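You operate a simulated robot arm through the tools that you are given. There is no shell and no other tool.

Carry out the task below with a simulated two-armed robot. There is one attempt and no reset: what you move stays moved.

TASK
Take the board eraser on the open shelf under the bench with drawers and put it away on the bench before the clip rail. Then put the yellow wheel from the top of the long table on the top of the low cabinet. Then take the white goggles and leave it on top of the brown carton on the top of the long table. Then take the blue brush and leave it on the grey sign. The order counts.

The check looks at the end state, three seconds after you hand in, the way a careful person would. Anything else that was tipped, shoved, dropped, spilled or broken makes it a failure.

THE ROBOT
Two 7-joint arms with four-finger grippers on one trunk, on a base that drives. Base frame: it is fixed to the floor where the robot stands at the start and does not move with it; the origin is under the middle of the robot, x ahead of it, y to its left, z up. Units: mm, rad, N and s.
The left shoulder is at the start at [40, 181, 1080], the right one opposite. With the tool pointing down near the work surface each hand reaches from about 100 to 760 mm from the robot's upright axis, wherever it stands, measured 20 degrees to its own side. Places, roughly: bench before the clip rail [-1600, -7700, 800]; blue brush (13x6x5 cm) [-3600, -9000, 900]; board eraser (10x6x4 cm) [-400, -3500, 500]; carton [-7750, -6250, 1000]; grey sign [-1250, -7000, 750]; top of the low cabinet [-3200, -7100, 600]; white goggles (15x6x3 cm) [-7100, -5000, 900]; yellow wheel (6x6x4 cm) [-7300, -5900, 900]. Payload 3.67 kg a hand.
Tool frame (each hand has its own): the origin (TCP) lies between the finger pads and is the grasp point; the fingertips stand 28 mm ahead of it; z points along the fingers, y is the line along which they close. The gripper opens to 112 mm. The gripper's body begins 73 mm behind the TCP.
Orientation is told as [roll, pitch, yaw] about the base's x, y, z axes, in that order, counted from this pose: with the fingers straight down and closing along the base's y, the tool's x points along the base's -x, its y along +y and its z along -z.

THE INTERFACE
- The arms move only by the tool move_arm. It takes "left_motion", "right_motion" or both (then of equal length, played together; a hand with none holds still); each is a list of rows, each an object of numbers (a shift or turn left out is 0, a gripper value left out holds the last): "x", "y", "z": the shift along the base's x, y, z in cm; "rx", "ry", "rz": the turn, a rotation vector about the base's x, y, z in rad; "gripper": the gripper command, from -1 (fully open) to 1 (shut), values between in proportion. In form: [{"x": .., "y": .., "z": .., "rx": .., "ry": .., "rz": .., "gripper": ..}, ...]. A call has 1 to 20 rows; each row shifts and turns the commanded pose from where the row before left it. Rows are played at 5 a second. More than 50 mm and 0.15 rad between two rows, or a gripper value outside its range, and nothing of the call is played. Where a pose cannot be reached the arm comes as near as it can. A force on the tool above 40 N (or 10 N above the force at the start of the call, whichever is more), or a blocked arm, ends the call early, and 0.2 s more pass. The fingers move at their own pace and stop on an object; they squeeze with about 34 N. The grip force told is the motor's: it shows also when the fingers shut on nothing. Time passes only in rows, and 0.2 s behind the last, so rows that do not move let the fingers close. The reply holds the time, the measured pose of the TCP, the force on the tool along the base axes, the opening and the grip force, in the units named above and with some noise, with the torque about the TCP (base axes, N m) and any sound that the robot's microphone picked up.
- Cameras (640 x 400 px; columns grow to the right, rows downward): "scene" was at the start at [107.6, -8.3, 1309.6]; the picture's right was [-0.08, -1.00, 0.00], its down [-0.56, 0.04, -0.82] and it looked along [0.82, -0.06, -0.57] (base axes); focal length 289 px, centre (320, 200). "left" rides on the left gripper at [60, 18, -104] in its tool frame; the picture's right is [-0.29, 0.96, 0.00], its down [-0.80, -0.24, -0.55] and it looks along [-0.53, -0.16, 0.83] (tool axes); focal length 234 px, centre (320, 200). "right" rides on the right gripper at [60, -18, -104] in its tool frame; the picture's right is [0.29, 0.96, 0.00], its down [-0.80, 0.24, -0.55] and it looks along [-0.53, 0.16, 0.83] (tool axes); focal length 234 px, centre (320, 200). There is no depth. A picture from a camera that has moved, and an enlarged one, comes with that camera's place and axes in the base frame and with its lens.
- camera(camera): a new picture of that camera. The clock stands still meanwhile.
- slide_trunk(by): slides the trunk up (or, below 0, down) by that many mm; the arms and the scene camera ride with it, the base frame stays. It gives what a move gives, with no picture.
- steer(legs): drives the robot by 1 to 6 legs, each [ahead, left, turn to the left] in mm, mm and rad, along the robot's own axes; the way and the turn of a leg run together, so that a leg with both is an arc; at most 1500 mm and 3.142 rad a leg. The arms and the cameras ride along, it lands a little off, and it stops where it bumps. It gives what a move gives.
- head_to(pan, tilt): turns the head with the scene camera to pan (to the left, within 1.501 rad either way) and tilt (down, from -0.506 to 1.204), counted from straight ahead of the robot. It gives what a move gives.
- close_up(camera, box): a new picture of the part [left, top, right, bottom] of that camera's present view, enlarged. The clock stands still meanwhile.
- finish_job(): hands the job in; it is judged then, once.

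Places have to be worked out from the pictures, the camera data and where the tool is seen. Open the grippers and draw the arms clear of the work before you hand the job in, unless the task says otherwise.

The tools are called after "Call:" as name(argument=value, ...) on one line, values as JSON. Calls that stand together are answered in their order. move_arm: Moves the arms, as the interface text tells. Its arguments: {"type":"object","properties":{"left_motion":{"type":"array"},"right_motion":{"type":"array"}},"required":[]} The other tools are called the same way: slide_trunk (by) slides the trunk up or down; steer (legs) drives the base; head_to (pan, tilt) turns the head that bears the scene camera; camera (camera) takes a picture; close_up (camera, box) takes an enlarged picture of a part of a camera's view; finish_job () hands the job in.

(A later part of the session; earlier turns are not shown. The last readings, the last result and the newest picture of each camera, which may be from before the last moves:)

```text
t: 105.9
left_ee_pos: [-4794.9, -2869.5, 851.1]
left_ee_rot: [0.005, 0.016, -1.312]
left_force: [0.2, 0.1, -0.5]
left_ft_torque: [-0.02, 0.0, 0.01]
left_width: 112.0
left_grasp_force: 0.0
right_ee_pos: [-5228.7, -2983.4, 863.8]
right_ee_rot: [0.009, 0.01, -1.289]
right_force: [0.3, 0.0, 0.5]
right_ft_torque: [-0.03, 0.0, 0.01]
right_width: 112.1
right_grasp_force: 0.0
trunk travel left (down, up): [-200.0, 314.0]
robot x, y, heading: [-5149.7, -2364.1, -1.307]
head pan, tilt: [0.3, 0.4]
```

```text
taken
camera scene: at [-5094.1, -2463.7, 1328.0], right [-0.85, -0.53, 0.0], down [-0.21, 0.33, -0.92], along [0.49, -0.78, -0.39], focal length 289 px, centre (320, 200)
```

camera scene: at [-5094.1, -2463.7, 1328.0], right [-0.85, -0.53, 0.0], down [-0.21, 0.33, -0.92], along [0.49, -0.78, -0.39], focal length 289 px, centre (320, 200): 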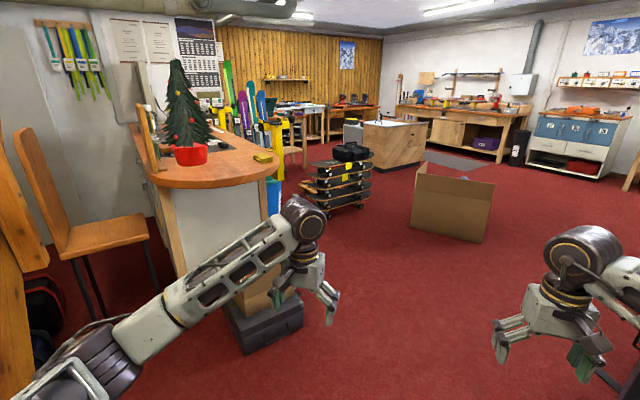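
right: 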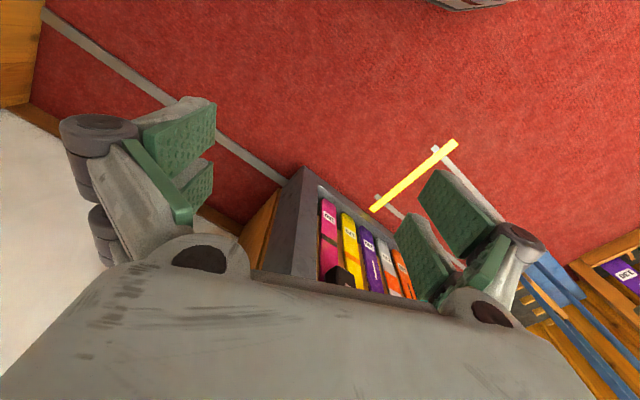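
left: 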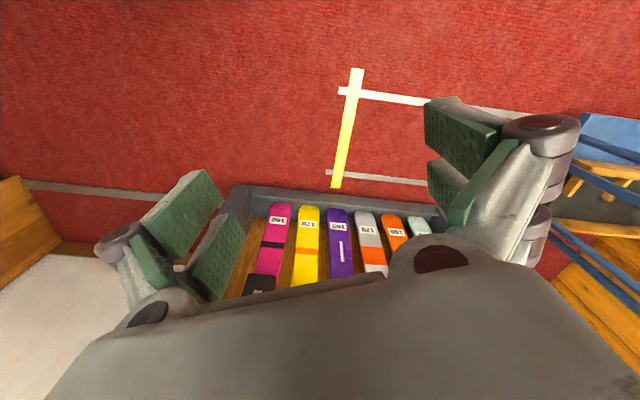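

I'm through the gap. The reception counter, skateboard rack, open box, and the benches beyond are visible; the low wooden cabinet is ahead. I drive down the aisle about 1.5 m to see further left.

Call:
steer(legs=[[1450, -225, 0]])

Call:
head_to(pan=0.6, tilt=0.4)

Call:
camera(camera="scene")

Call:
head_to(pan=-0.7, tilt=0.4)

Call:
camera(camera="scene")

```text
t: 113.2
left_ee_pos: [-4694.6, -4324.0, 851.0]
left_ee_rot: [0.006, 0.014, -1.352]
left_force: [-0.3, -0.5, -0.1]
left_ft_torque: [0.04, -0.05, -0.04]
left_width: 111.8
left_grasp_force: 0.2
right_ee_pos: [-5133.7, -4418.7, 863.7]
right_ee_rot: [0.008, 0.01, -1.329]
right_force: [-0.5, 0.4, 0.0]
right_ft_torque: [-0.01, 0.01, 0.0]
right_width: 111.8
right_grasp_force: 0.1
trunk travel left (down, up): [-200.0, 314.0]
robot x, y, heading: [-5026.7, -3804.4, -1.349]
head pan, tilt: [0.3, 0.4]
```

```text
t: 114.0
left_ee_pos: [-4694.8, -4323.6, 851.7]
left_ee_rot: [0.006, 0.015, -1.351]
left_force: [0.0, -0.1, -0.1]
left_ft_torque: [0.02, -0.04, 0.0]
left_width: 112.0
left_grasp_force: 0.0
right_ee_pos: [-5132.5, -4417.6, 863.5]
right_ee_rot: [0.008, 0.009, -1.33]
right_force: [0.0, -0.1, 0.1]
right_ft_torque: [-0.01, -0.01, 0.01]
right_width: 112.1
right_grasp_force: 0.1
trunk travel left (down, up): [-200.0, 314.0]
robot x, y, heading: [-5026.9, -3807.1, -1.349]
head pan, tilt: [0.6, 0.4]
```

```text
taken
camera scene: at [-4954.9, -3888.8, 1328.0], right [-0.68, -0.73, 0.0], down [-0.28, 0.27, -0.92], along [0.67, -0.63, -0.39], focal length 289 px, centre (320, 200)
```

scene: 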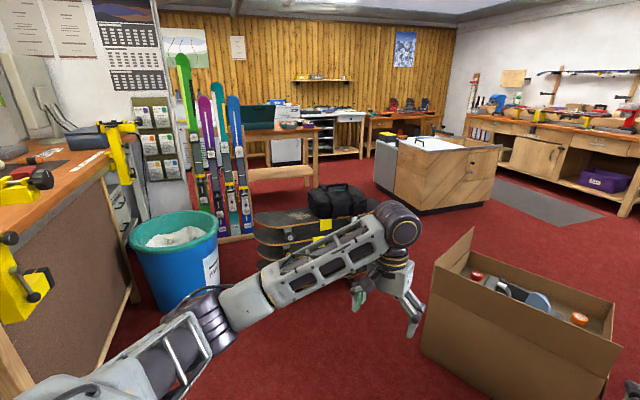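

```text
t: 115.5
left_ee_pos: [-4694.2, -4323.1, 851.2]
left_ee_rot: [0.006, 0.014, -1.352]
left_force: [-0.2, 0.3, -0.1]
left_ft_torque: [0.01, 0.02, -0.01]
left_width: 112.1
left_grasp_force: 0.0
right_ee_pos: [-5133.2, -4418.6, 863.8]
right_ee_rot: [0.008, 0.01, -1.329]
right_force: [0.1, 0.4, -0.3]
right_ft_torque: [0.0, -0.02, -0.03]
right_width: 112.1
right_grasp_force: 0.0
trunk travel left (down, up): [-200.0, 314.0]
robot x, y, heading: [-5024.3, -3803.2, -1.347]
head pan, tilt: [-0.7, 0.4]
```

```text
taken
camera scene: at [-5065.3, -3907.8, 1328.0], right [-0.89, 0.46, 0.0], down [0.18, 0.35, -0.92], along [-0.42, -0.82, -0.39], focal length 289 px, centre (320, 200)
```

scene: 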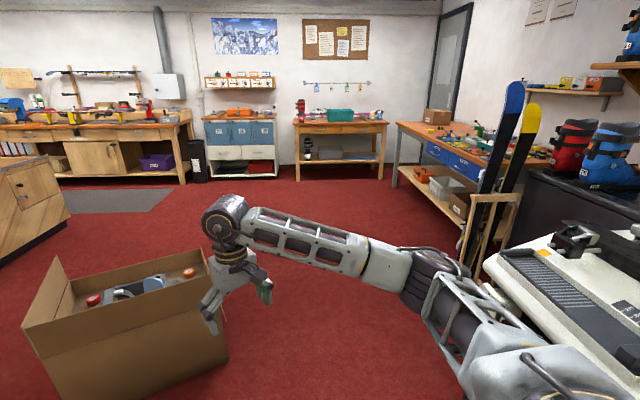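

The long table with the brown carton is at the right wall; the eraser's bench must be behind the partition at the left. I pass the open box on its right side and then look left toward the gap between rack and low cabinet.

Call:
steer(legs=[[740, -620, 0], [740, -620, 0]])

Call:
head_to(pan=0.7, tilt=0.5)

Call:
camera(camera="scene")

Call:
head_to(pan=-1.1, tilt=0.4)

Call:
camera(camera="scene")

```text
t: 125.1
left_ee_pos: [-5520.3, -6060.7, 851.8]
left_ee_rot: [0.006, 0.014, -1.33]
left_force: [-0.1, 0.4, -0.2]
left_ft_torque: [0.01, 0.02, 0.02]
left_width: 112.0
left_grasp_force: 0.1
right_ee_pos: [-5955.5, -6166.2, 861.5]
right_ee_rot: [0.009, 0.01, -1.306]
right_force: [0.2, -0.8, 0.2]
right_ft_torque: [0.0, -0.01, -0.01]
right_width: 111.8
right_grasp_force: 0.2
trunk travel left (down, up): [-200.0, 314.0]
robot x, y, heading: [-5860.6, -5550.0, -1.328]
head pan, tilt: [-0.7, 0.4]
```

```text
t: 126.7
left_ee_pos: [-5520.5, -6061.3, 850.6]
left_ee_rot: [0.005, 0.014, -1.332]
left_force: [-0.9, -0.4, -0.3]
left_ft_torque: [0.0, 0.0, -0.02]
left_width: 111.9
left_grasp_force: 0.0
right_ee_pos: [-5955.7, -6166.1, 862.5]
right_ee_rot: [0.008, 0.011, -1.307]
right_force: [-0.4, -0.6, -0.9]
right_ft_torque: [0.0, -0.04, 0.0]
right_width: 112.1
right_grasp_force: 0.0
trunk travel left (down, up): [-200.0, 314.0]
robot x, y, heading: [-5861.3, -5548.3, -1.328]
head pan, tilt: [0.7, 0.499]
```

```text
taken
camera scene: at [-5785.5, -5624.0, 1318.9], right [-0.59, -0.81, 0.0], down [-0.39, 0.28, -0.88], along [0.71, -0.52, -0.48], focal length 289 px, centre (320, 200)
```

scene: 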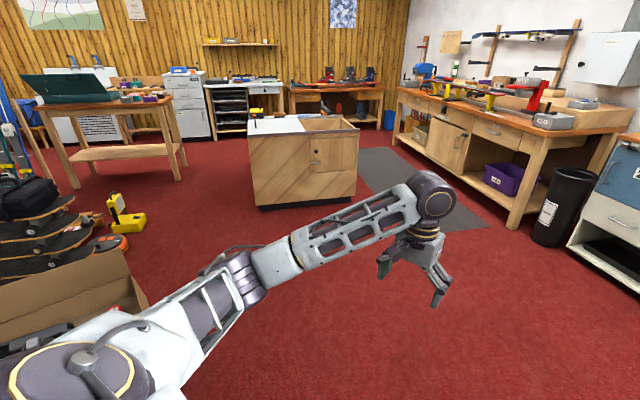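

```text
t: 128.5
left_ee_pos: [-5520.3, -6060.9, 851.4]
left_ee_rot: [0.007, 0.014, -1.33]
left_force: [-0.2, 0.7, -0.3]
left_ft_torque: [0.0, 0.03, -0.02]
left_width: 112.0
left_grasp_force: 0.1
right_ee_pos: [-5956.5, -6166.2, 862.8]
right_ee_rot: [0.008, 0.01, -1.306]
right_force: [-0.7, -1.0, -0.1]
right_ft_torque: [-0.01, 0.01, -0.01]
right_width: 111.8
right_grasp_force: 0.1
trunk travel left (down, up): [-200.0, 314.0]
robot x, y, heading: [-5860.4, -5546.9, -1.331]
head pan, tilt: [-1.1, 0.4]
```

```text
taken
camera scene: at [-5929.0, -5631.2, 1328.0], right [-0.66, 0.76, 0.0], down [0.29, 0.26, -0.92], along [-0.7, -0.6, -0.39], focal length 289 px, centre (320, 200)
```

scene: 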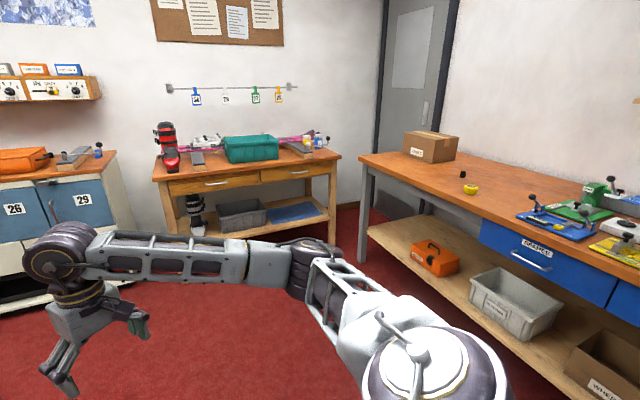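

The low cabinet stands ahead-left with an 0.9 m gap on its near side. I look further left and zoom in to find the way to the eraser's bench.

Call:
head_to(pan=1.2, tilt=0.35)

Call:
camera(camera="scene")

Call:
close_up(camera="scene", box=[160, 60, 420, 222])

```text
t: 130.6
left_ee_pos: [-5520.0, -6061.7, 850.5]
left_ee_rot: [0.006, 0.014, -1.33]
left_force: [0.2, 0.0, 1.2]
left_ft_torque: [-0.01, 0.01, 0.0]
left_width: 112.0
left_grasp_force: 0.0
right_ee_pos: [-5955.5, -6166.8, 863.5]
right_ee_rot: [0.009, 0.012, -1.307]
right_force: [-0.2, 0.8, 0.0]
right_ft_torque: [0.0, -0.02, -0.01]
right_width: 111.8
right_grasp_force: 0.1
trunk travel left (down, up): [-200.0, 314.0]
robot x, y, heading: [-5864.2, -5547.7, -1.325]
head pan, tilt: [1.201, 0.351]
```

```text
taken
camera scene: at [-5766.7, -5582.4, 1332.6], right [-0.13, -0.99, 0.0], down [-0.34, 0.04, -0.94], along [0.93, -0.12, -0.34], focal length 289 px, centre (320, 200)
```

scene: 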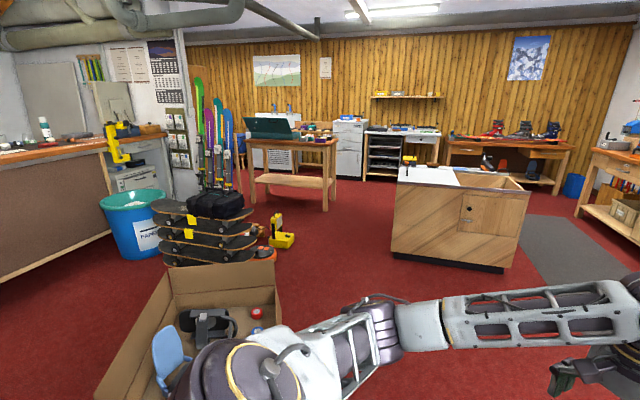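

```text
2.46 times, centred on (290, 141) of scene
camera zoom: at [-5766.7, -5582.4, 1332.6], right [-0.13, -0.99, 0.0], down [-0.34, 0.04, -0.94], along [0.93, -0.12, -0.34], focal length 711 px, centre (394, 345)
```

zoom: 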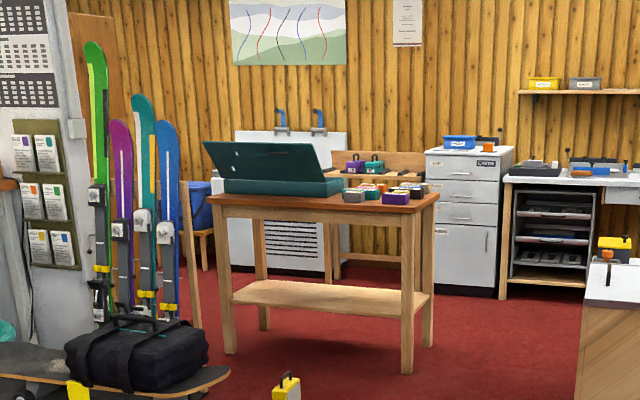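

The near-side gap is too tight, but the far side of the low cabinet is about 1.09 m wide. I raise the trunk fully so elbows and hands clear all bench tops, turn to face the back wall, and head for the far side gap.

Call:
slide_trunk(by=300)

Call:
steer(legs=[[0, 0, 0.905], [780, -700, 0]])

Call:
head_to(pan=0.0, tilt=0.55)

Call:
camera(camera="scene")

```text
t: 133.6
left_ee_pos: [-5519.3, -6061.8, 1150.0]
left_ee_rot: [0.006, 0.014, -1.33]
left_force: [-0.4, -0.5, -0.1]
left_ft_torque: [0.0, 0.0, 0.02]
left_width: 112.1
left_grasp_force: 0.0
right_ee_pos: [-5955.4, -6165.6, 1163.0]
right_ee_rot: [0.008, 0.009, -1.307]
right_force: [0.0, 0.1, 0.3]
right_ft_torque: [0.01, 0.04, -0.01]
right_width: 112.1
right_grasp_force: 0.0
trunk travel left (down, up): [-500.0, 14.0]
robot x, y, heading: [-5861.3, -5545.5, -1.328]
head pan, tilt: [1.201, 0.351]
```

```text
t: 141.6
left_ee_pos: [-4784.8, -6527.3, 1151.7]
left_ee_rot: [0.005, 0.013, -0.393]
left_force: [-0.2, 0.1, 0.6]
left_ft_torque: [0.02, 0.0, 0.02]
left_width: 112.0
left_grasp_force: 0.2
right_ee_pos: [-4960.0, -6942.1, 1163.6]
right_ee_rot: [0.009, 0.01, -0.371]
right_force: [0.1, 0.6, 0.0]
right_ft_torque: [0.0, 0.01, -0.02]
right_width: 112.0
right_grasp_force: 0.1
trunk travel left (down, up): [-500.0, 14.0]
robot x, y, heading: [-5401.6, -6504.4, -0.394]
head pan, tilt: [1.201, 0.351]
```

```text
t: 143.0
left_ee_pos: [-4785.2, -6529.5, 1150.6]
left_ee_rot: [0.005, 0.015, -0.394]
left_force: [0.4, 0.3, -0.2]
left_ft_torque: [0.03, -0.01, 0.04]
left_width: 111.8
left_grasp_force: 0.1
right_ee_pos: [-4959.1, -6941.9, 1163.1]
right_ee_rot: [0.008, 0.011, -0.372]
right_force: [0.2, 0.0, -0.5]
right_ft_torque: [0.01, -0.02, 0.03]
right_width: 111.8
right_grasp_force: 0.2
trunk travel left (down, up): [-500.0, 14.0]
robot x, y, heading: [-5402.5, -6503.2, -0.397]
head pan, tilt: [0.0, 0.55]
```

```text
taken
camera scene: at [-5299.5, -6545.1, 1613.7], right [-0.38, -0.92, 0.0], down [-0.48, 0.2, -0.85], along [0.79, -0.33, -0.52], focal length 289 px, centre (320, 200)
```

scene: 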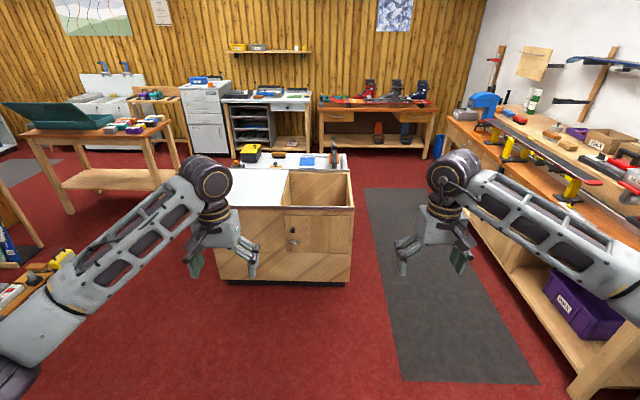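

The raised view shows the gap on the right of the low cabinet clearly (grey mat). I move to its entrance, align with the long bench, and go through.

Call:
steer(legs=[[865, -724, -0.076], [700, 0, 0]])

Call:
camera(camera="scene")

```text
t: 152.4
left_ee_pos: [-3671.8, -7910.6, 1151.2]
left_ee_rot: [0.005, 0.011, -0.469]
left_force: [0.9, 0.4, -0.2]
left_ft_torque: [-0.04, 0.0, -0.01]
left_width: 111.7
left_grasp_force: 0.0
right_ee_pos: [-3877.7, -8309.2, 1163.5]
right_ee_rot: [0.008, 0.012, -0.448]
right_force: [0.5, -0.4, -0.3]
right_ft_torque: [-0.01, -0.03, -0.01]
right_width: 112.0
right_grasp_force: 0.0
trunk travel left (down, up): [-500.0, 14.0]
robot x, y, heading: [-4284.1, -7835.2, -0.467]
head pan, tilt: [0.0, 0.55]
```

```text
taken
camera scene: at [-4186.9, -7886.9, 1613.8], right [-0.45, -0.89, 0.0], down [-0.47, 0.24, -0.85], along [0.76, -0.39, -0.52], focal length 289 px, centre (320, 200)
```

scene: 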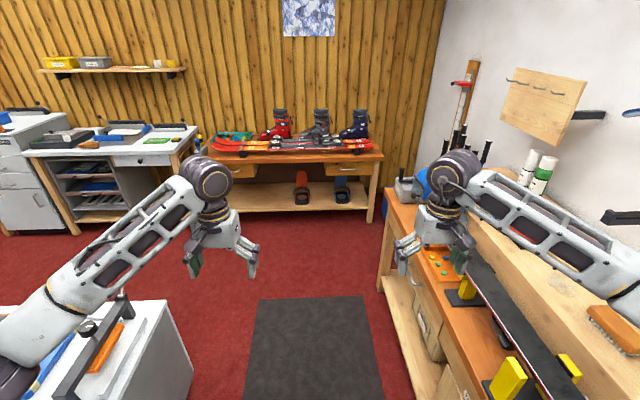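

I'm in the gap. I go on 850 mm, then turn left to face along the back-wall benches and look down that aisle.

Call:
steer(legs=[[850, 0, 0], [0, 0, 1.565]])

Call:
camera(camera="scene")

```text
t: 161.0
left_ee_pos: [-3443.0, -7603.9, 1151.4]
left_ee_rot: [0.007, 0.012, 1.06]
left_force: [0.3, -0.8, -0.7]
left_ft_torque: [-0.03, 0.01, -0.02]
left_width: 111.7
left_grasp_force: 0.1
right_ee_pos: [-3052.1, -7824.3, 1163.0]
right_ee_rot: [0.011, 0.011, 1.084]
right_force: [-0.2, -0.4, 0.3]
right_ft_torque: [-0.02, 0.04, 0.04]
right_width: 112.2
right_grasp_force: 0.1
trunk travel left (down, up): [-500.0, 14.0]
robot x, y, heading: [-3541.7, -8211.4, 1.061]
head pan, tilt: [0.0, 0.55]
```

```text
taken
camera scene: at [-3488.5, -8116.9, 1613.7], right [0.87, -0.49, 0.0], down [-0.25, -0.46, -0.85], along [0.42, 0.74, -0.52], focal length 289 px, centre (320, 200)
```

scene: 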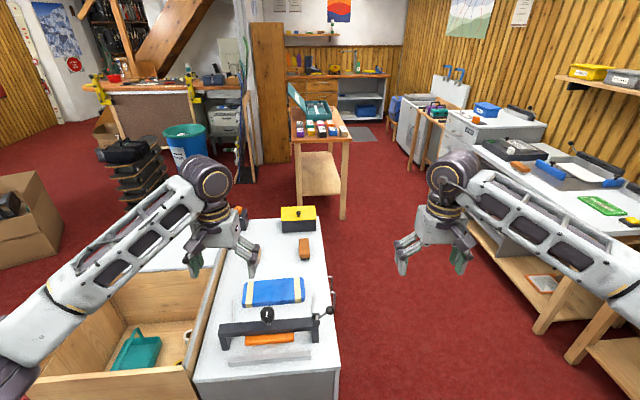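

The bench with drawers is at the far end of the aisle (around pixel 340,85). I zoom in on it and on the tray desk at the right.

Call:
close_up(camera="scene", box=[280, 60, 400, 135])

Call:
close_up(camera="scene", box=[430, 90, 640, 221])

```text
5.33 times, centred on (340, 98) of scene
camera zoom: at [-3488.5, -8116.9, 1613.7], right [0.87, -0.49, 0.0], down [-0.25, -0.46, -0.85], along [0.42, 0.74, -0.52], focal length 1541 px, centre (213, 747)
```

zoom: 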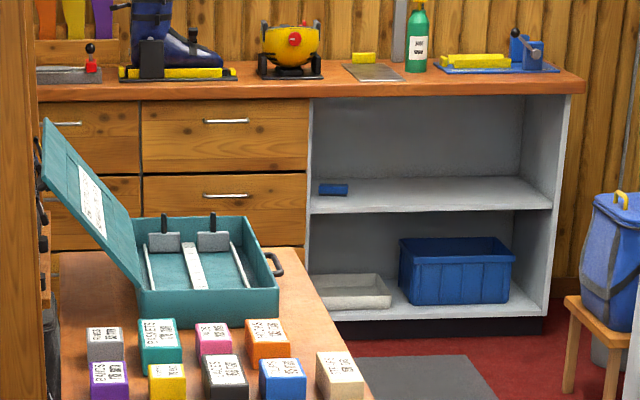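

```text
3.05 times, centred on (535, 156) of scene
camera zoom: at [-3488.5, -8116.9, 1613.7], right [0.87, -0.49, 0.0], down [-0.25, -0.46, -0.85], along [0.42, 0.74, -0.52], focal length 880 px, centre (-335, 336)
```

zoom: 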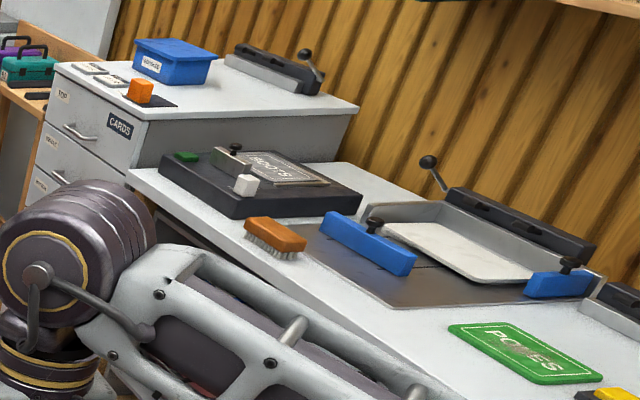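

The eraser is the small blue block on the open shelf's middle board (at about (-460,-3570,500)). Before going there I look right at the tray desk to find the clip rail and grey sign.

Call:
head_to(pan=-0.75, tilt=0.55)

Call:
camera(camera="scene")

Call:
close_up(camera="scene", box=[120, 60, 440, 260])

```text
t: 162.1
left_ee_pos: [-3442.1, -7603.9, 1149.4]
left_ee_rot: [0.007, 0.014, 1.06]
left_force: [-0.3, -0.8, -0.3]
left_ft_torque: [-0.02, 0.01, -0.01]
left_width: 111.8
left_grasp_force: 0.1
right_ee_pos: [-3051.8, -7824.0, 1162.8]
right_ee_rot: [0.009, 0.011, 1.083]
right_force: [0.3, -0.2, -0.2]
right_ft_torque: [-0.01, 0.02, -0.01]
right_width: 111.9
right_grasp_force: 0.1
trunk travel left (down, up): [-500.0, 14.0]
robot x, y, heading: [-3541.4, -8212.9, 1.062]
head pan, tilt: [-0.75, 0.55]
```

```text
taken
camera scene: at [-3446.9, -8167.6, 1613.7], right [0.31, -0.95, 0.0], down [-0.5, -0.16, -0.85], along [0.81, 0.26, -0.52], focal length 289 px, centre (320, 200)
```

scene: 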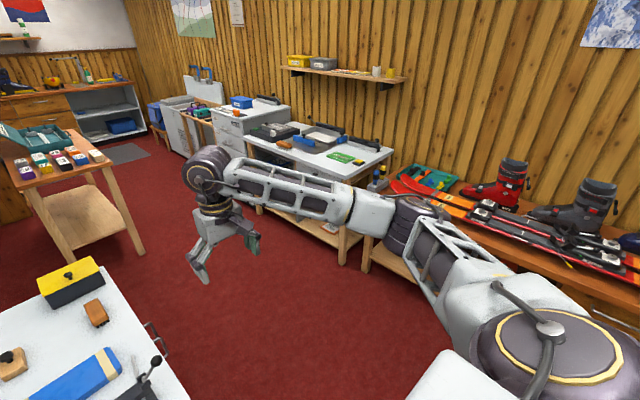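

```text
2.00 times, centred on (280, 160) of scene
camera zoom: at [-3446.9, -8167.6, 1613.7], right [0.31, -0.95, 0.0], down [-0.5, -0.16, -0.85], along [0.81, 0.26, -0.52], focal length 578 px, centre (400, 280)
```

zoom: 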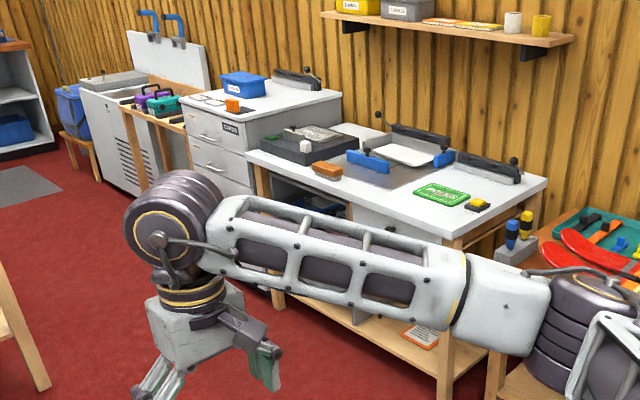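

The tray desk carries the grey sign on a black board (left), and a rail with lever at the back right, with a green sign before it. I now drive to the aisle between this desk and the green-box table.

Call:
steer(legs=[[0, 0, 0.037], [0, -846, 0], [1450, 0, 0]])

Call:
head_to(pan=0.0, tilt=0.75)

Call:
camera(camera="scene")

Call:
head_to(pan=-0.9, tilt=0.75)

Call:
camera(camera="scene")

```text
t: 174.3
left_ee_pos: [-2038.2, -6688.9, 1151.0]
left_ee_rot: [0.005, 0.014, 1.097]
left_force: [-0.6, 0.0, -0.2]
left_ft_torque: [-0.01, -0.02, 0.0]
left_width: 112.0
left_grasp_force: 0.0
right_ee_pos: [-1639.8, -6892.6, 1164.5]
right_ee_rot: [0.009, 0.01, 1.121]
right_force: [0.5, 0.7, -0.2]
right_ft_torque: [-0.01, 0.06, 0.02]
right_width: 112.2
right_grasp_force: 0.0
trunk travel left (down, up): [-500.0, 14.0]
robot x, y, heading: [-2115.1, -7298.4, 1.103]
head pan, tilt: [-0.75, 0.55]
```

```text
t: 175.4
left_ee_pos: [-2036.9, -6688.1, 1151.2]
left_ee_rot: [0.006, 0.012, 1.1]
left_force: [0.8, -1.0, 0.4]
left_ft_torque: [0.0, 0.01, 0.02]
left_width: 112.0
left_grasp_force: 0.1
right_ee_pos: [-1639.4, -6893.1, 1162.8]
right_ee_rot: [0.009, 0.01, 1.121]
right_force: [0.5, 0.1, -0.3]
right_ft_torque: [0.01, -0.01, -0.04]
right_width: 112.0
right_grasp_force: 0.0
trunk travel left (down, up): [-500.0, 14.0]
robot x, y, heading: [-2111.4, -7302.2, 1.1]
head pan, tilt: [0.0, 0.75]
```

```text
taken
camera scene: at [-2067.0, -7208.5, 1596.4], right [0.89, -0.46, 0.0], down [-0.31, -0.61, -0.73], along [0.33, 0.65, -0.68], focal length 289 px, centre (320, 200)
```

scene: 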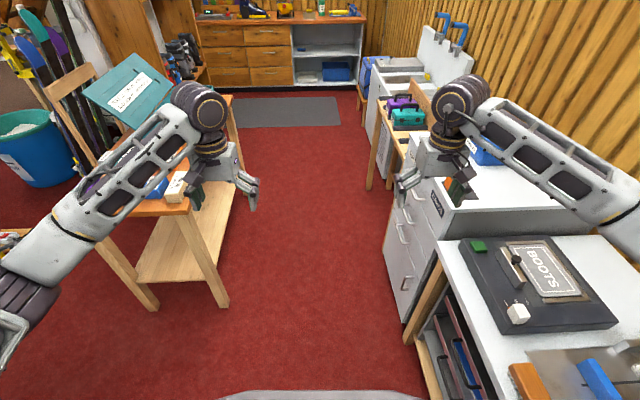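

```text
t: 176.6
left_ee_pos: [-2037.0, -6686.8, 1151.1]
left_ee_rot: [0.007, 0.013, 1.099]
left_force: [0.2, -0.4, 0.2]
left_ft_torque: [0.0, -0.01, -0.01]
left_width: 112.0
left_grasp_force: 0.1
right_ee_pos: [-1639.4, -6893.4, 1161.6]
right_ee_rot: [0.009, 0.01, 1.121]
right_force: [-0.2, -0.7, 0.0]
right_ft_torque: [-0.01, 0.0, -0.02]
right_width: 111.9
right_grasp_force: 0.1
trunk travel left (down, up): [-500.0, 14.0]
robot x, y, heading: [-2107.7, -7300.9, 1.1]
head pan, tilt: [-0.901, 0.75]
```

```text
taken
camera scene: at [-2023.4, -7265.6, 1596.4], right [0.2, -0.98, 0.0], down [-0.67, -0.14, -0.73], along [0.72, 0.14, -0.68], focal length 289 px, centre (320, 200)
```

scene: 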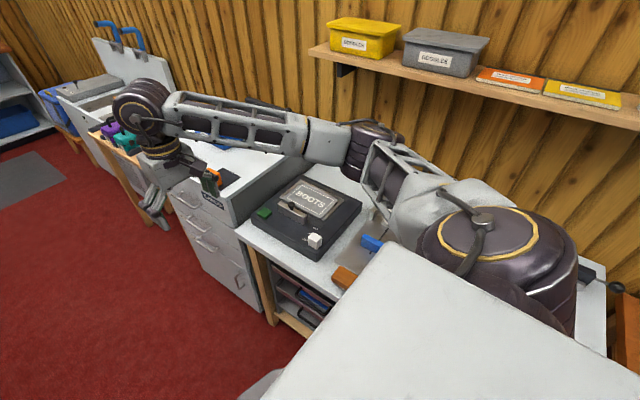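

The passage ahead is about 1.04 m wide. I shift 60 mm left, drive through, and drift slightly left beyond the small bench.

Call:
steer(legs=[[0, 60, 0], [1000, 0, 0], [900, 90, 0]])

Call:
head_to(pan=0.0, tilt=0.7)

Call:
camera(camera="scene")

```text
t: 187.0
left_ee_pos: [-1320.1, -4908.4, 1149.7]
left_ee_rot: [0.006, 0.014, 1.114]
left_force: [-0.4, 0.9, 0.0]
left_ft_torque: [-0.01, 0.03, -0.03]
left_width: 111.6
left_grasp_force: 0.1
right_ee_pos: [-918.3, -5107.9, 1162.4]
right_ee_rot: [0.008, 0.011, 1.137]
right_force: [-0.8, 0.8, 0.5]
right_ft_torque: [0.02, -0.02, 0.0]
right_width: 112.1
right_grasp_force: 0.1
trunk travel left (down, up): [-500.0, 14.0]
robot x, y, heading: [-1385.0, -5522.8, 1.119]
head pan, tilt: [-0.901, 0.75]
```

```text
t: 188.2
left_ee_pos: [-1319.4, -4907.2, 1150.1]
left_ee_rot: [0.004, 0.014, 1.114]
left_force: [0.2, 0.2, 0.2]
left_ft_torque: [0.04, 0.0, 0.01]
left_width: 111.7
left_grasp_force: 0.0
right_ee_pos: [-918.2, -5107.7, 1163.1]
right_ee_rot: [0.009, 0.011, 1.138]
right_force: [0.1, 0.1, 0.7]
right_ft_torque: [0.0, -0.02, -0.01]
right_width: 112.1
right_grasp_force: 0.2
trunk travel left (down, up): [-500.0, 14.0]
robot x, y, heading: [-1386.7, -5518.7, 1.116]
head pan, tilt: [0.0, 0.7]
```

```text
taken
camera scene: at [-1340.5, -5426.9, 1600.6], right [0.9, -0.44, 0.0], down [-0.28, -0.58, -0.76], along [0.34, 0.69, -0.64], focal length 289 px, centre (320, 200)
```

scene: 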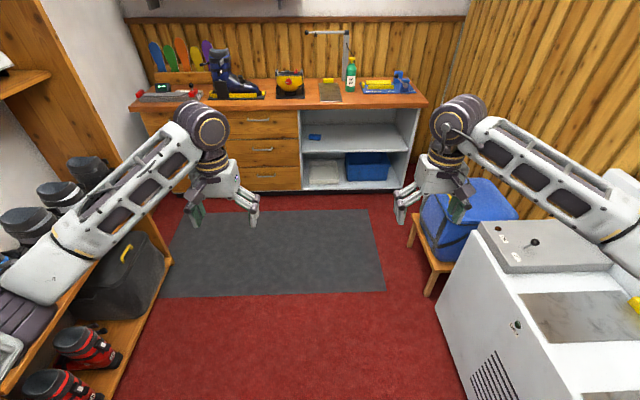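

The bench with drawers is right ahead, the blue eraser on the middle shelf of its open part. I zoom in to place it.

Call:
close_up(camera="scene", box=[250, 70, 450, 195])

```text
3.20 times, centred on (350, 132) of scene
camera zoom: at [-1340.5, -5426.9, 1600.6], right [0.9, -0.44, 0.0], down [-0.28, -0.58, -0.76], along [0.34, 0.69, -0.64], focal length 924 px, centre (224, 416)
```

zoom: 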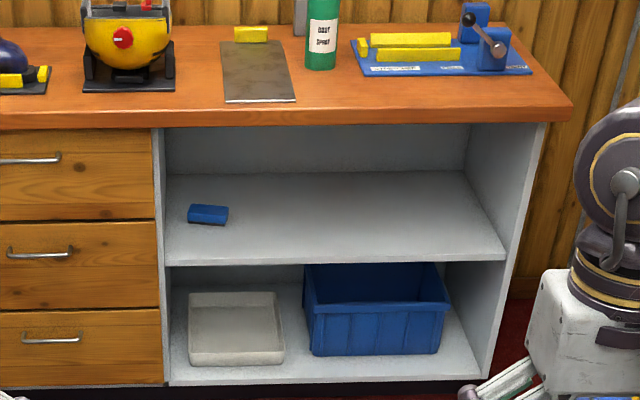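

I mean to grip the eraser across its short side with the tool vertical, entering beside it. First I check how high and wide my own base is, using the raised camera looking straight down.

Call:
head_to(pan=0.0, tilt=1.1)

Call:
camera(camera="scene")

```text
t: 189.1
left_ee_pos: [-1319.6, -4907.7, 1150.9]
left_ee_rot: [0.005, 0.013, 1.115]
left_force: [0.4, 0.7, 0.7]
left_ft_torque: [0.04, -0.03, 0.0]
left_width: 112.1
left_grasp_force: 0.0
right_ee_pos: [-917.9, -5107.1, 1163.2]
right_ee_rot: [0.01, 0.011, 1.135]
right_force: [0.1, -0.2, -0.4]
right_ft_torque: [0.01, 0.01, 0.01]
right_width: 111.9
right_grasp_force: 0.1
trunk travel left (down, up): [-500.0, 14.0]
robot x, y, heading: [-1386.2, -5522.1, 1.119]
head pan, tilt: [0.0, 1.1]
```

```text
taken
camera scene: at [-1350.2, -5446.3, 1570.7], right [0.9, -0.44, 0.0], down [-0.39, -0.8, -0.45], along [0.2, 0.41, -0.89], focal length 289 px, centre (320, 200)
```

scene: 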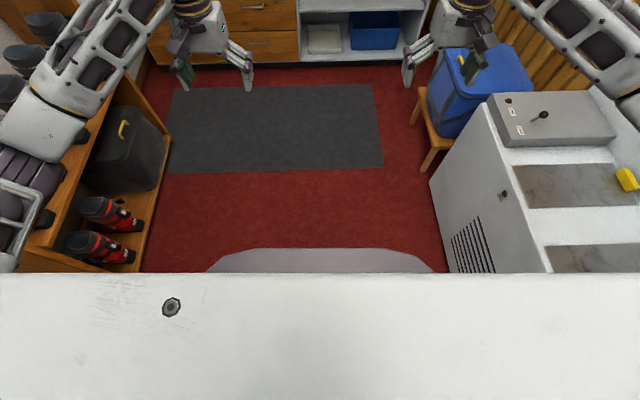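

The base is about 540 mm high, reaching ~410 mm ahead, so the hand must be set low in front of the bench first and then carried into the shelf by driving. I move to about 0.8 m before the bench, squared up to it.

Call:
steer(legs=[[1235, 66, 0.036]])

Call:
head_to(pan=-0.2, tilt=0.75)

Call:
camera(camera="scene")

```text
t: 195.7
left_ee_pos: [-859.6, -3725.4, 1151.1]
left_ee_rot: [0.005, 0.015, 1.15]
left_force: [-0.3, -0.7, -0.1]
left_ft_torque: [-0.02, 0.02, 0.0]
left_width: 112.0
left_grasp_force: 0.1
right_ee_pos: [-451.1, -3909.1, 1163.1]
right_ee_rot: [0.01, 0.011, 1.172]
right_force: [0.0, 0.2, -0.1]
right_ft_torque: [0.0, -0.01, 0.02]
right_width: 112.1
right_grasp_force: 0.0
trunk travel left (down, up): [-500.0, 14.0]
robot x, y, heading: [-903.9, -4337.2, 1.15]
head pan, tilt: [0.0, 1.1]
```

```text
t: 196.5
left_ee_pos: [-861.3, -3724.1, 1149.8]
left_ee_rot: [0.004, 0.013, 1.151]
left_force: [0.1, 0.0, -0.5]
left_ft_torque: [-0.04, 0.03, 0.01]
left_width: 111.9
left_grasp_force: 0.0
right_ee_pos: [-451.4, -3909.2, 1163.4]
right_ee_rot: [0.009, 0.011, 1.172]
right_force: [-0.2, -0.2, -0.6]
right_ft_torque: [-0.05, 0.0, -0.01]
right_width: 111.9
right_grasp_force: 0.1
trunk travel left (down, up): [-500.0, 14.0]
robot x, y, heading: [-903.4, -4339.0, 1.148]
head pan, tilt: [-0.201, 0.75]
```

```text
taken
camera scene: at [-848.4, -4254.1, 1596.3], right [0.81, -0.58, 0.0], down [-0.4, -0.56, -0.73], along [0.42, 0.59, -0.68], focal length 289 px, centre (320, 200)
```

scene: 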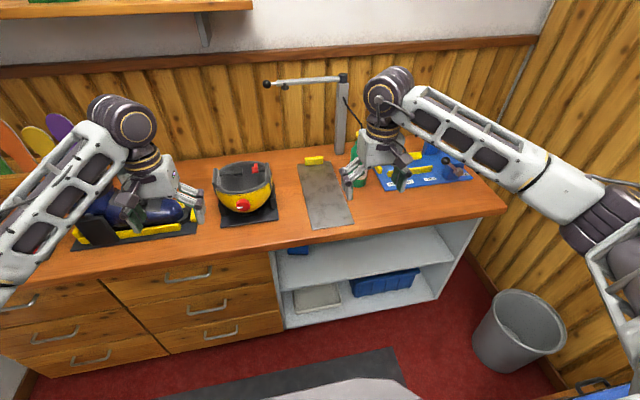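

Both hands are still ~210 mm short of the bench. I shift the base 100 mm left, tuck the left hand back and turn the right hand by +90° about the vertical so it closes along the shelf's depth.

Call:
steer(legs=[[0, 100, 0]])

Call:
move_arm(left_motion=[{"x": -1.63, "y": -3.66, "z": 1.4}, {"x": -1.63, "y": -3.66, "z": 1.4}, {"x": -1.63, "y": -3.66, "z": 1.4}, {"x": -1.63, "y": -3.66, "z": 1.4}, {"x": -1.63, "y": -3.66, "z": 1.4}, {"x": -1.63, "y": -3.66, "z": 1.4}, {"x": -1.63, "y": -3.66, "z": 1.4}, {}, {}, {}, {}, {}], right_motion=[{"rz": 0.1428}, {"rz": 0.1428}, {"rz": 0.1428}, {"rz": 0.1428}, {"rz": 0.1428}, {"rz": 0.1428}, {"rz": 0.1428}, {"rz": 0.1428}, {"rz": 0.1428}, {"rz": 0.1428}, {"rz": 0.1428}, {}])

```text
t: 197.7
left_ee_pos: [-949.0, -3684.4, 1148.9]
left_ee_rot: [0.005, 0.014, 1.148]
left_force: [-0.1, 0.4, -0.1]
left_ft_torque: [0.04, -0.01, -0.02]
left_width: 112.2
left_grasp_force: 0.0
right_ee_pos: [-541.4, -3869.7, 1162.1]
right_ee_rot: [0.011, 0.011, 1.171]
right_force: [-0.3, -0.6, -0.2]
right_ft_torque: [0.02, 0.03, -0.04]
right_width: 112.4
right_grasp_force: 0.1
trunk travel left (down, up): [-500.0, 14.0]
robot x, y, heading: [-995.4, -4294.5, 1.152]
head pan, tilt: [-0.201, 0.75]
```

```text
t: 200.3
left_ee_pos: [-1059.9, -3926.3, 1257.7]
left_ee_rot: [0.004, 0.016, 1.149]
left_force: [-0.4, 0.0, 0.1]
left_ft_torque: [0.0, -0.01, 0.0]
left_width: 112.0
left_grasp_force: 0.0
left hand out of reach, approached as far as the arm can: row 7
right_ee_pos: [-558.7, -3876.7, 1166.3]
right_ee_rot: [-0.013, -0.014, 1.901]
right_force: [1.0, 0.7, -1.0]
right_ft_torque: [-0.01, -0.01, 0.01]
right_width: 112.1
right_grasp_force: 0.0
right hand out of reach, approached as far as the arm can: row 6, 7, 8, 9, 10, 11
trunk travel left (down, up): [-500.0, 14.0]
robot x, y, heading: [-998.8, -4295.2, 1.15]
head pan, tilt: [-0.201, 0.75]
```

The wrist stopped at about +0.75 rad that way. I turn it the other way instead toward −90° and watch how far it goes.

Call:
move_arm(right_motion=[{"rz": -0.145}, {"rz": -0.145}, {"rz": -0.145}, {"rz": -0.145}, {"rz": -0.145}, {"rz": -0.145}, {"rz": -0.145}, {"rz": -0.145}, {"rz": -0.145}, {"rz": -0.145}, {"rz": -0.145}, {"rz": -0.145}, {}])

```text
t: 203.1
left_ee_pos: [-1059.3, -3925.5, 1258.0]
left_ee_rot: [0.006, 0.017, 1.148]
left_force: [-0.1, -0.1, 0.7]
left_ft_torque: [0.0, -0.01, -0.03]
left_width: 112.3
left_grasp_force: 0.0
right_ee_pos: [-558.2, -3877.0, 1165.2]
right_ee_rot: [-0.012, -0.016, 0.157]
right_force: [-0.4, 0.2, -0.4]
right_ft_torque: [0.04, -0.06, -0.02]
right_width: 111.9
right_grasp_force: 0.0
trunk travel left (down, up): [-500.0, 14.0]
robot x, y, heading: [-995.7, -4299.4, 1.155]
head pan, tilt: [-0.201, 0.75]
```

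The other direction works (now −1.0 rad from straight). I continue to −90°.

Call:
move_arm(right_motion=[{"rz": -0.145}, {"rz": -0.145}, {"rz": -0.145}, {"rz": -0.142}, {}])

```text
t: 204.3
left_ee_pos: [-1059.4, -3927.8, 1257.0]
left_ee_rot: [0.005, 0.015, 1.149]
left_force: [0.3, -0.2, -0.6]
left_ft_torque: [-0.02, -0.01, 0.02]
left_width: 112.0
left_grasp_force: 0.0
right_ee_pos: [-558.6, -3877.7, 1166.0]
right_ee_rot: [-0.013, -0.015, -0.419]
right_force: [0.5, 0.7, -1.2]
right_ft_torque: [0.04, 0.01, 0.01]
right_width: 112.3
right_grasp_force: 0.1
trunk travel left (down, up): [-500.0, 14.0]
robot x, y, heading: [-996.6, -4302.6, 1.147]
head pan, tilt: [-0.201, 0.75]
```

The right hand now closes along the shelf depth. I lower the trunk by 500 mm here, where both elbows have free space around.

Call:
slide_trunk(by=-500)

Call:
head_to(pan=-0.35, tilt=0.6)

Call:
camera(camera="scene")

```text
refused: -500 is not a number from -400 to 400
```

```text
t: 205.0
left_ee_pos: [-1060.0, -3926.9, 1257.3]
left_ee_rot: [0.006, 0.018, 1.148]
left_force: [-0.6, -0.7, 0.6]
left_ft_torque: [-0.02, 0.02, 0.0]
left_width: 112.0
left_grasp_force: 0.2
right_ee_pos: [-559.0, -3877.3, 1165.5]
right_ee_rot: [-0.01, -0.015, -0.417]
right_force: [0.0, -0.8, -0.3]
right_ft_torque: [0.01, 0.0, -0.03]
right_width: 111.9
right_grasp_force: 0.1
trunk travel left (down, up): [-500.0, 14.0]
robot x, y, heading: [-998.1, -4298.5, 1.148]
head pan, tilt: [-0.351, 0.6]
```

```text
taken
camera scene: at [-927.1, -4217.4, 1609.2], right [0.72, -0.7, 0.0], down [-0.39, -0.41, -0.82], along [0.57, 0.59, -0.57], focal length 289 px, centre (320, 200)
```

scene: 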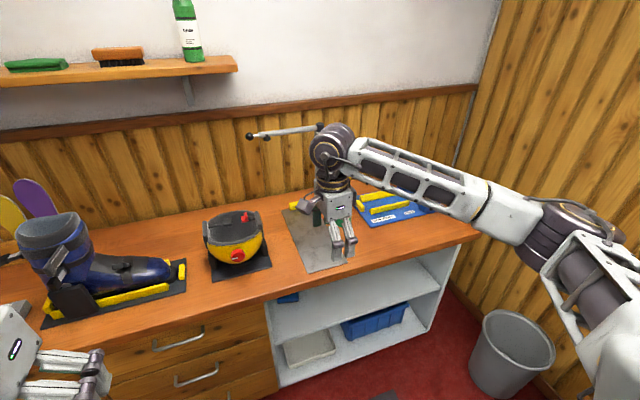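

One slide call is limited to 400 mm, so I lower in two steps and then look.

Call:
slide_trunk(by=-300)

Call:
slide_trunk(by=-190)

Call:
camera(camera="scene")

Call:
camera(camera="right")

```text
t: 208.0
left_ee_pos: [-1059.3, -3925.8, 958.4]
left_ee_rot: [0.007, 0.015, 1.149]
left_force: [-0.4, 0.8, 0.3]
left_ft_torque: [-0.05, -0.02, 0.0]
left_width: 112.0
left_grasp_force: 0.0
right_ee_pos: [-558.7, -3877.9, 866.4]
right_ee_rot: [-0.013, -0.012, -0.417]
right_force: [-0.2, -0.1, 0.4]
right_ft_torque: [0.0, -0.03, -0.02]
right_width: 112.1
right_grasp_force: 0.0
trunk travel left (down, up): [-200.0, 314.0]
robot x, y, heading: [-997.2, -4297.9, 1.149]
head pan, tilt: [-0.351, 0.6]
```

```text
t: 210.1
left_ee_pos: [-1060.2, -3926.7, 769.2]
left_ee_rot: [0.005, 0.017, 1.15]
left_force: [-0.2, -0.4, -0.3]
left_ft_torque: [0.0, -0.01, 0.0]
left_width: 112.2
left_grasp_force: 0.1
right_ee_pos: [-559.0, -3878.3, 676.2]
right_ee_rot: [-0.012, -0.011, -0.419]
right_force: [-0.2, 0.2, -0.9]
right_ft_torque: [0.01, 0.02, 0.0]
right_width: 111.9
right_grasp_force: 0.0
trunk travel left (down, up): [-10.0, 504.0]
robot x, y, heading: [-996.3, -4298.1, 1.149]
head pan, tilt: [-0.351, 0.6]
```

```text
taken
camera scene: at [-927.2, -4217.7, 1119.6], right [0.72, -0.7, 0.0], down [-0.39, -0.41, -0.82], along [0.58, 0.59, -0.57], focal length 289 px, centre (320, 200)
```

scene: 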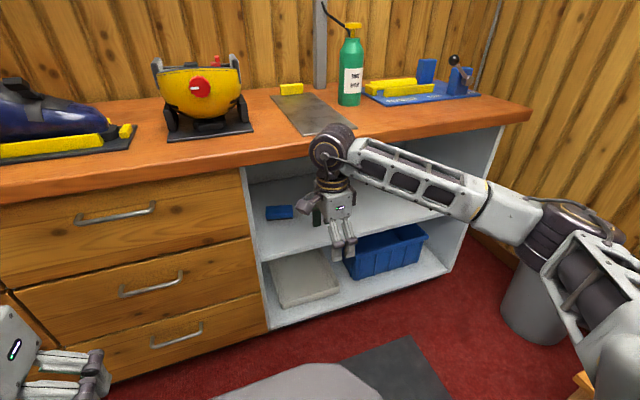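

```text
taken
camera right: at [-620.6, -3867.0, 779.2], right [0.13, 0.99, -0.02], down [0.82, -0.1, 0.56], along [0.56, -0.08, -0.83], focal length 234 px, centre (320, 200)
```

right: 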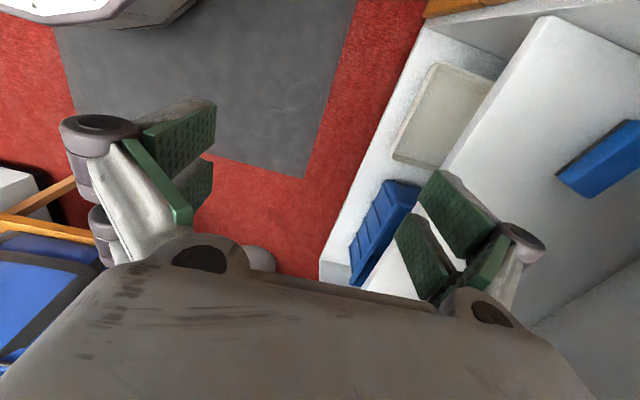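

The eraser shows in both views. I zoom in to triangulate it and the shelf heights more exactly.

Call:
close_up(camera="scene", box=[220, 140, 380, 240])

Call:
close_up(camera="right", box=[440, 50, 640, 250])

```text
4.00 times, centred on (300, 190) of scene
camera zoom: at [-927.2, -4217.7, 1119.6], right [0.72, -0.7, 0.0], down [-0.39, -0.41, -0.82], along [0.58, 0.59, -0.57], focal length 1156 px, centre (400, 240)
```

zoom: 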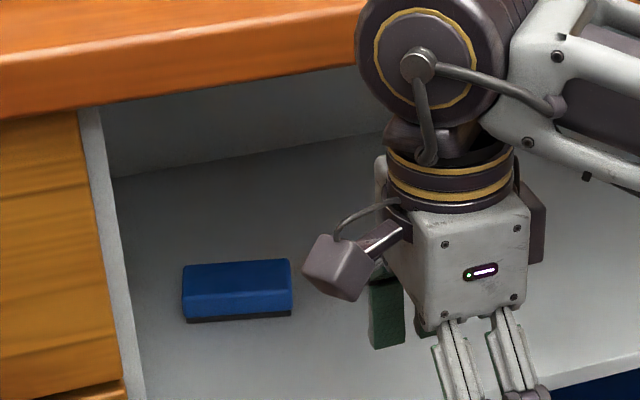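

```text
2.00 times, centred on (540, 150) of right
camera zoom: at [-620.6, -3867.0, 779.2], right [0.13, 0.99, -0.02], down [0.82, -0.1, 0.56], along [0.56, -0.08, -0.83], focal length 468 px, centre (-120, 300)
```

zoom: 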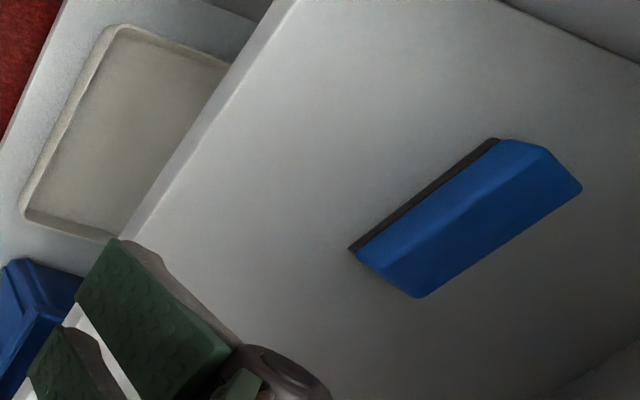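

From both cameras the eraser's centre is about (-448,-3527), long axis at −0.67 rad, shelf at z≈490, bench underside ≈800. I'll yaw the right hand to match, tilt it 0.65 rad so the wrist stays low, then descend to z≈530.

Call:
move_arm(right_motion=[{"rz": -0.125}, {"rz": -0.125}, {"rx": 0.081, "ry": 0.102}, {"rx": 0.081, "ry": 0.102}, {"rx": 0.081, "ry": 0.102}, {"rx": 0.081, "ry": 0.102}, {"rx": 0.081, "ry": 0.102}, {}])

```text
t: 211.9
left_ee_pos: [-1058.3, -3925.8, 767.6]
left_ee_rot: [0.004, 0.017, 1.15]
left_force: [0.1, 0.1, 0.6]
left_ft_torque: [0.05, 0.02, 0.0]
left_width: 112.3
left_grasp_force: 0.0
right_ee_pos: [-557.8, -3876.7, 674.9]
right_ee_rot: [-0.009, 0.64, -0.666]
right_force: [0.0, 0.4, -0.4]
right_ft_torque: [0.0, -0.02, -0.02]
right_width: 111.9
right_grasp_force: 0.1
trunk travel left (down, up): [-10.0, 504.0]
robot x, y, heading: [-993.2, -4295.1, 1.147]
head pan, tilt: [-0.351, 0.6]
```

Orientation reached. I lower the hand to z≈530 and shift it right of the eraser's line, still in front of the bench.

Call:
move_arm(right_motion=[{"z": -3.6, "x": 2.0, "y": -1.0}, {"z": -3.6, "x": 2.0, "y": -1.0}, {"z": -3.6, "x": 2.0, "y": -1.0}, {"z": -3.6, "x": 2.0, "y": -1.0}, {}])

Call:
camera(camera="right")

Call:
camera(camera="scene")

```text
t: 213.1
left_ee_pos: [-1060.8, -3926.1, 768.6]
left_ee_rot: [0.005, 0.019, 1.149]
left_force: [0.7, 0.3, 0.0]
left_ft_torque: [-0.02, -0.01, -0.03]
left_width: 112.2
left_grasp_force: 0.0
right_ee_pos: [-482.3, -3919.3, 534.1]
right_ee_rot: [-0.009, 0.637, -0.665]
right_force: [0.9, -0.5, 0.4]
right_ft_torque: [0.01, -0.02, -0.01]
right_width: 112.1
right_grasp_force: 0.0
trunk travel left (down, up): [-10.0, 504.0]
robot x, y, heading: [-993.1, -4297.2, 1.154]
head pan, tilt: [-0.351, 0.6]
```

```text
taken
camera right: at [-479.7, -3940.3, 652.6], right [0.41, 0.9, 0.16], down [0.91, -0.41, -0.03], along [0.04, 0.16, -0.99], focal length 234 px, centre (320, 200)
```

right: 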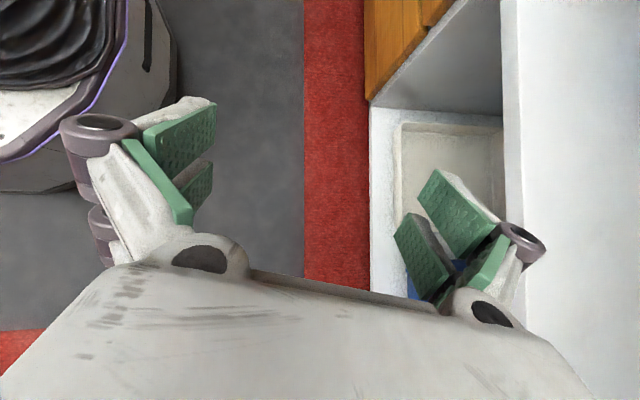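

```text
taken
camera scene: at [-927.2, -4217.6, 1119.5], right [0.72, -0.7, 0.0], down [-0.39, -0.41, -0.82], along [0.58, 0.59, -0.57], focal length 289 px, centre (320, 200)
```

scene: 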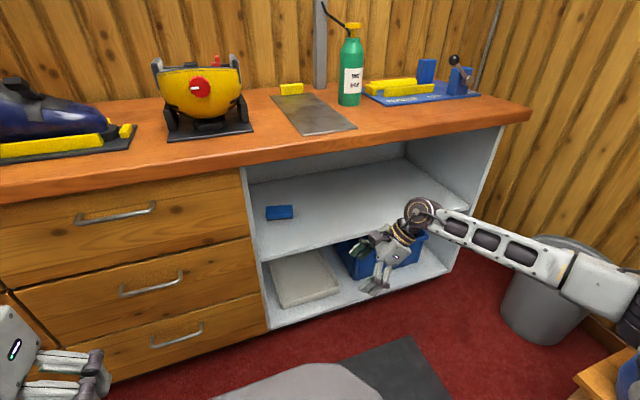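

The arm posture is good: hand low and tilted, forearm coming from the right. I raise it 10 mm and drive ahead 150 mm, then check clearance under the bench top.

Call:
move_arm(right_motion=[{"z": 1.0}, {}])

Call:
steer(legs=[[150, 0, 0]])

Call:
camera(camera="right")

Call:
camera(camera="scene")

```text
t: 213.7
left_ee_pos: [-1059.9, -3927.5, 767.9]
left_ee_rot: [0.005, 0.017, 1.148]
left_force: [-0.4, 0.7, -0.6]
left_ft_torque: [-0.02, -0.02, 0.01]
left_width: 111.7
left_grasp_force: 0.2
right_ee_pos: [-480.0, -3918.0, 542.5]
right_ee_rot: [-0.009, 0.635, -0.667]
right_force: [0.0, 0.4, -0.4]
right_ft_torque: [-0.01, -0.01, -0.01]
right_width: 111.9
right_grasp_force: 0.0
trunk travel left (down, up): [-10.0, 504.0]
robot x, y, heading: [-993.4, -4297.3, 1.149]
head pan, tilt: [-0.351, 0.6]
```

```text
t: 215.1
left_ee_pos: [-997.0, -3787.6, 768.2]
left_ee_rot: [0.006, 0.018, 1.149]
left_force: [-0.1, -1.1, -0.5]
left_ft_torque: [-0.04, -0.01, 0.04]
left_width: 111.9
left_grasp_force: 0.1
right_ee_pos: [-417.3, -3779.1, 541.5]
right_ee_rot: [-0.012, 0.638, -0.667]
right_force: [0.6, 0.3, 0.7]
right_ft_torque: [0.0, 0.03, 0.02]
right_width: 112.2
right_grasp_force: 0.1
trunk travel left (down, up): [-10.0, 504.0]
robot x, y, heading: [-933.3, -4160.7, 1.146]
head pan, tilt: [-0.351, 0.6]
```

```text
taken
camera right: at [-417.2, -3798.9, 661.2], right [0.41, 0.9, 0.16], down [0.91, -0.41, -0.03], along [0.04, 0.16, -0.99], focal length 234 px, centre (320, 200)
```

right: 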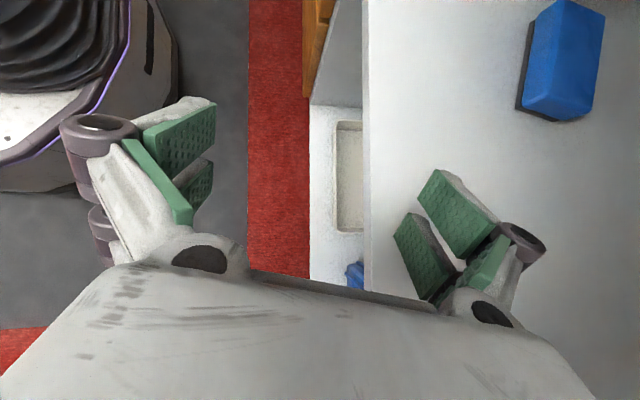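

```text
taken
camera scene: at [-864.5, -4077.2, 1119.4], right [0.72, -0.7, 0.0], down [-0.39, -0.41, -0.82], along [0.57, 0.59, -0.57], focal length 289 px, centre (320, 200)
```

scene: 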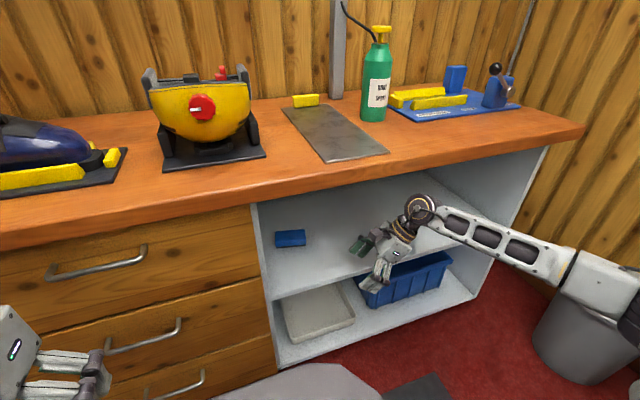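

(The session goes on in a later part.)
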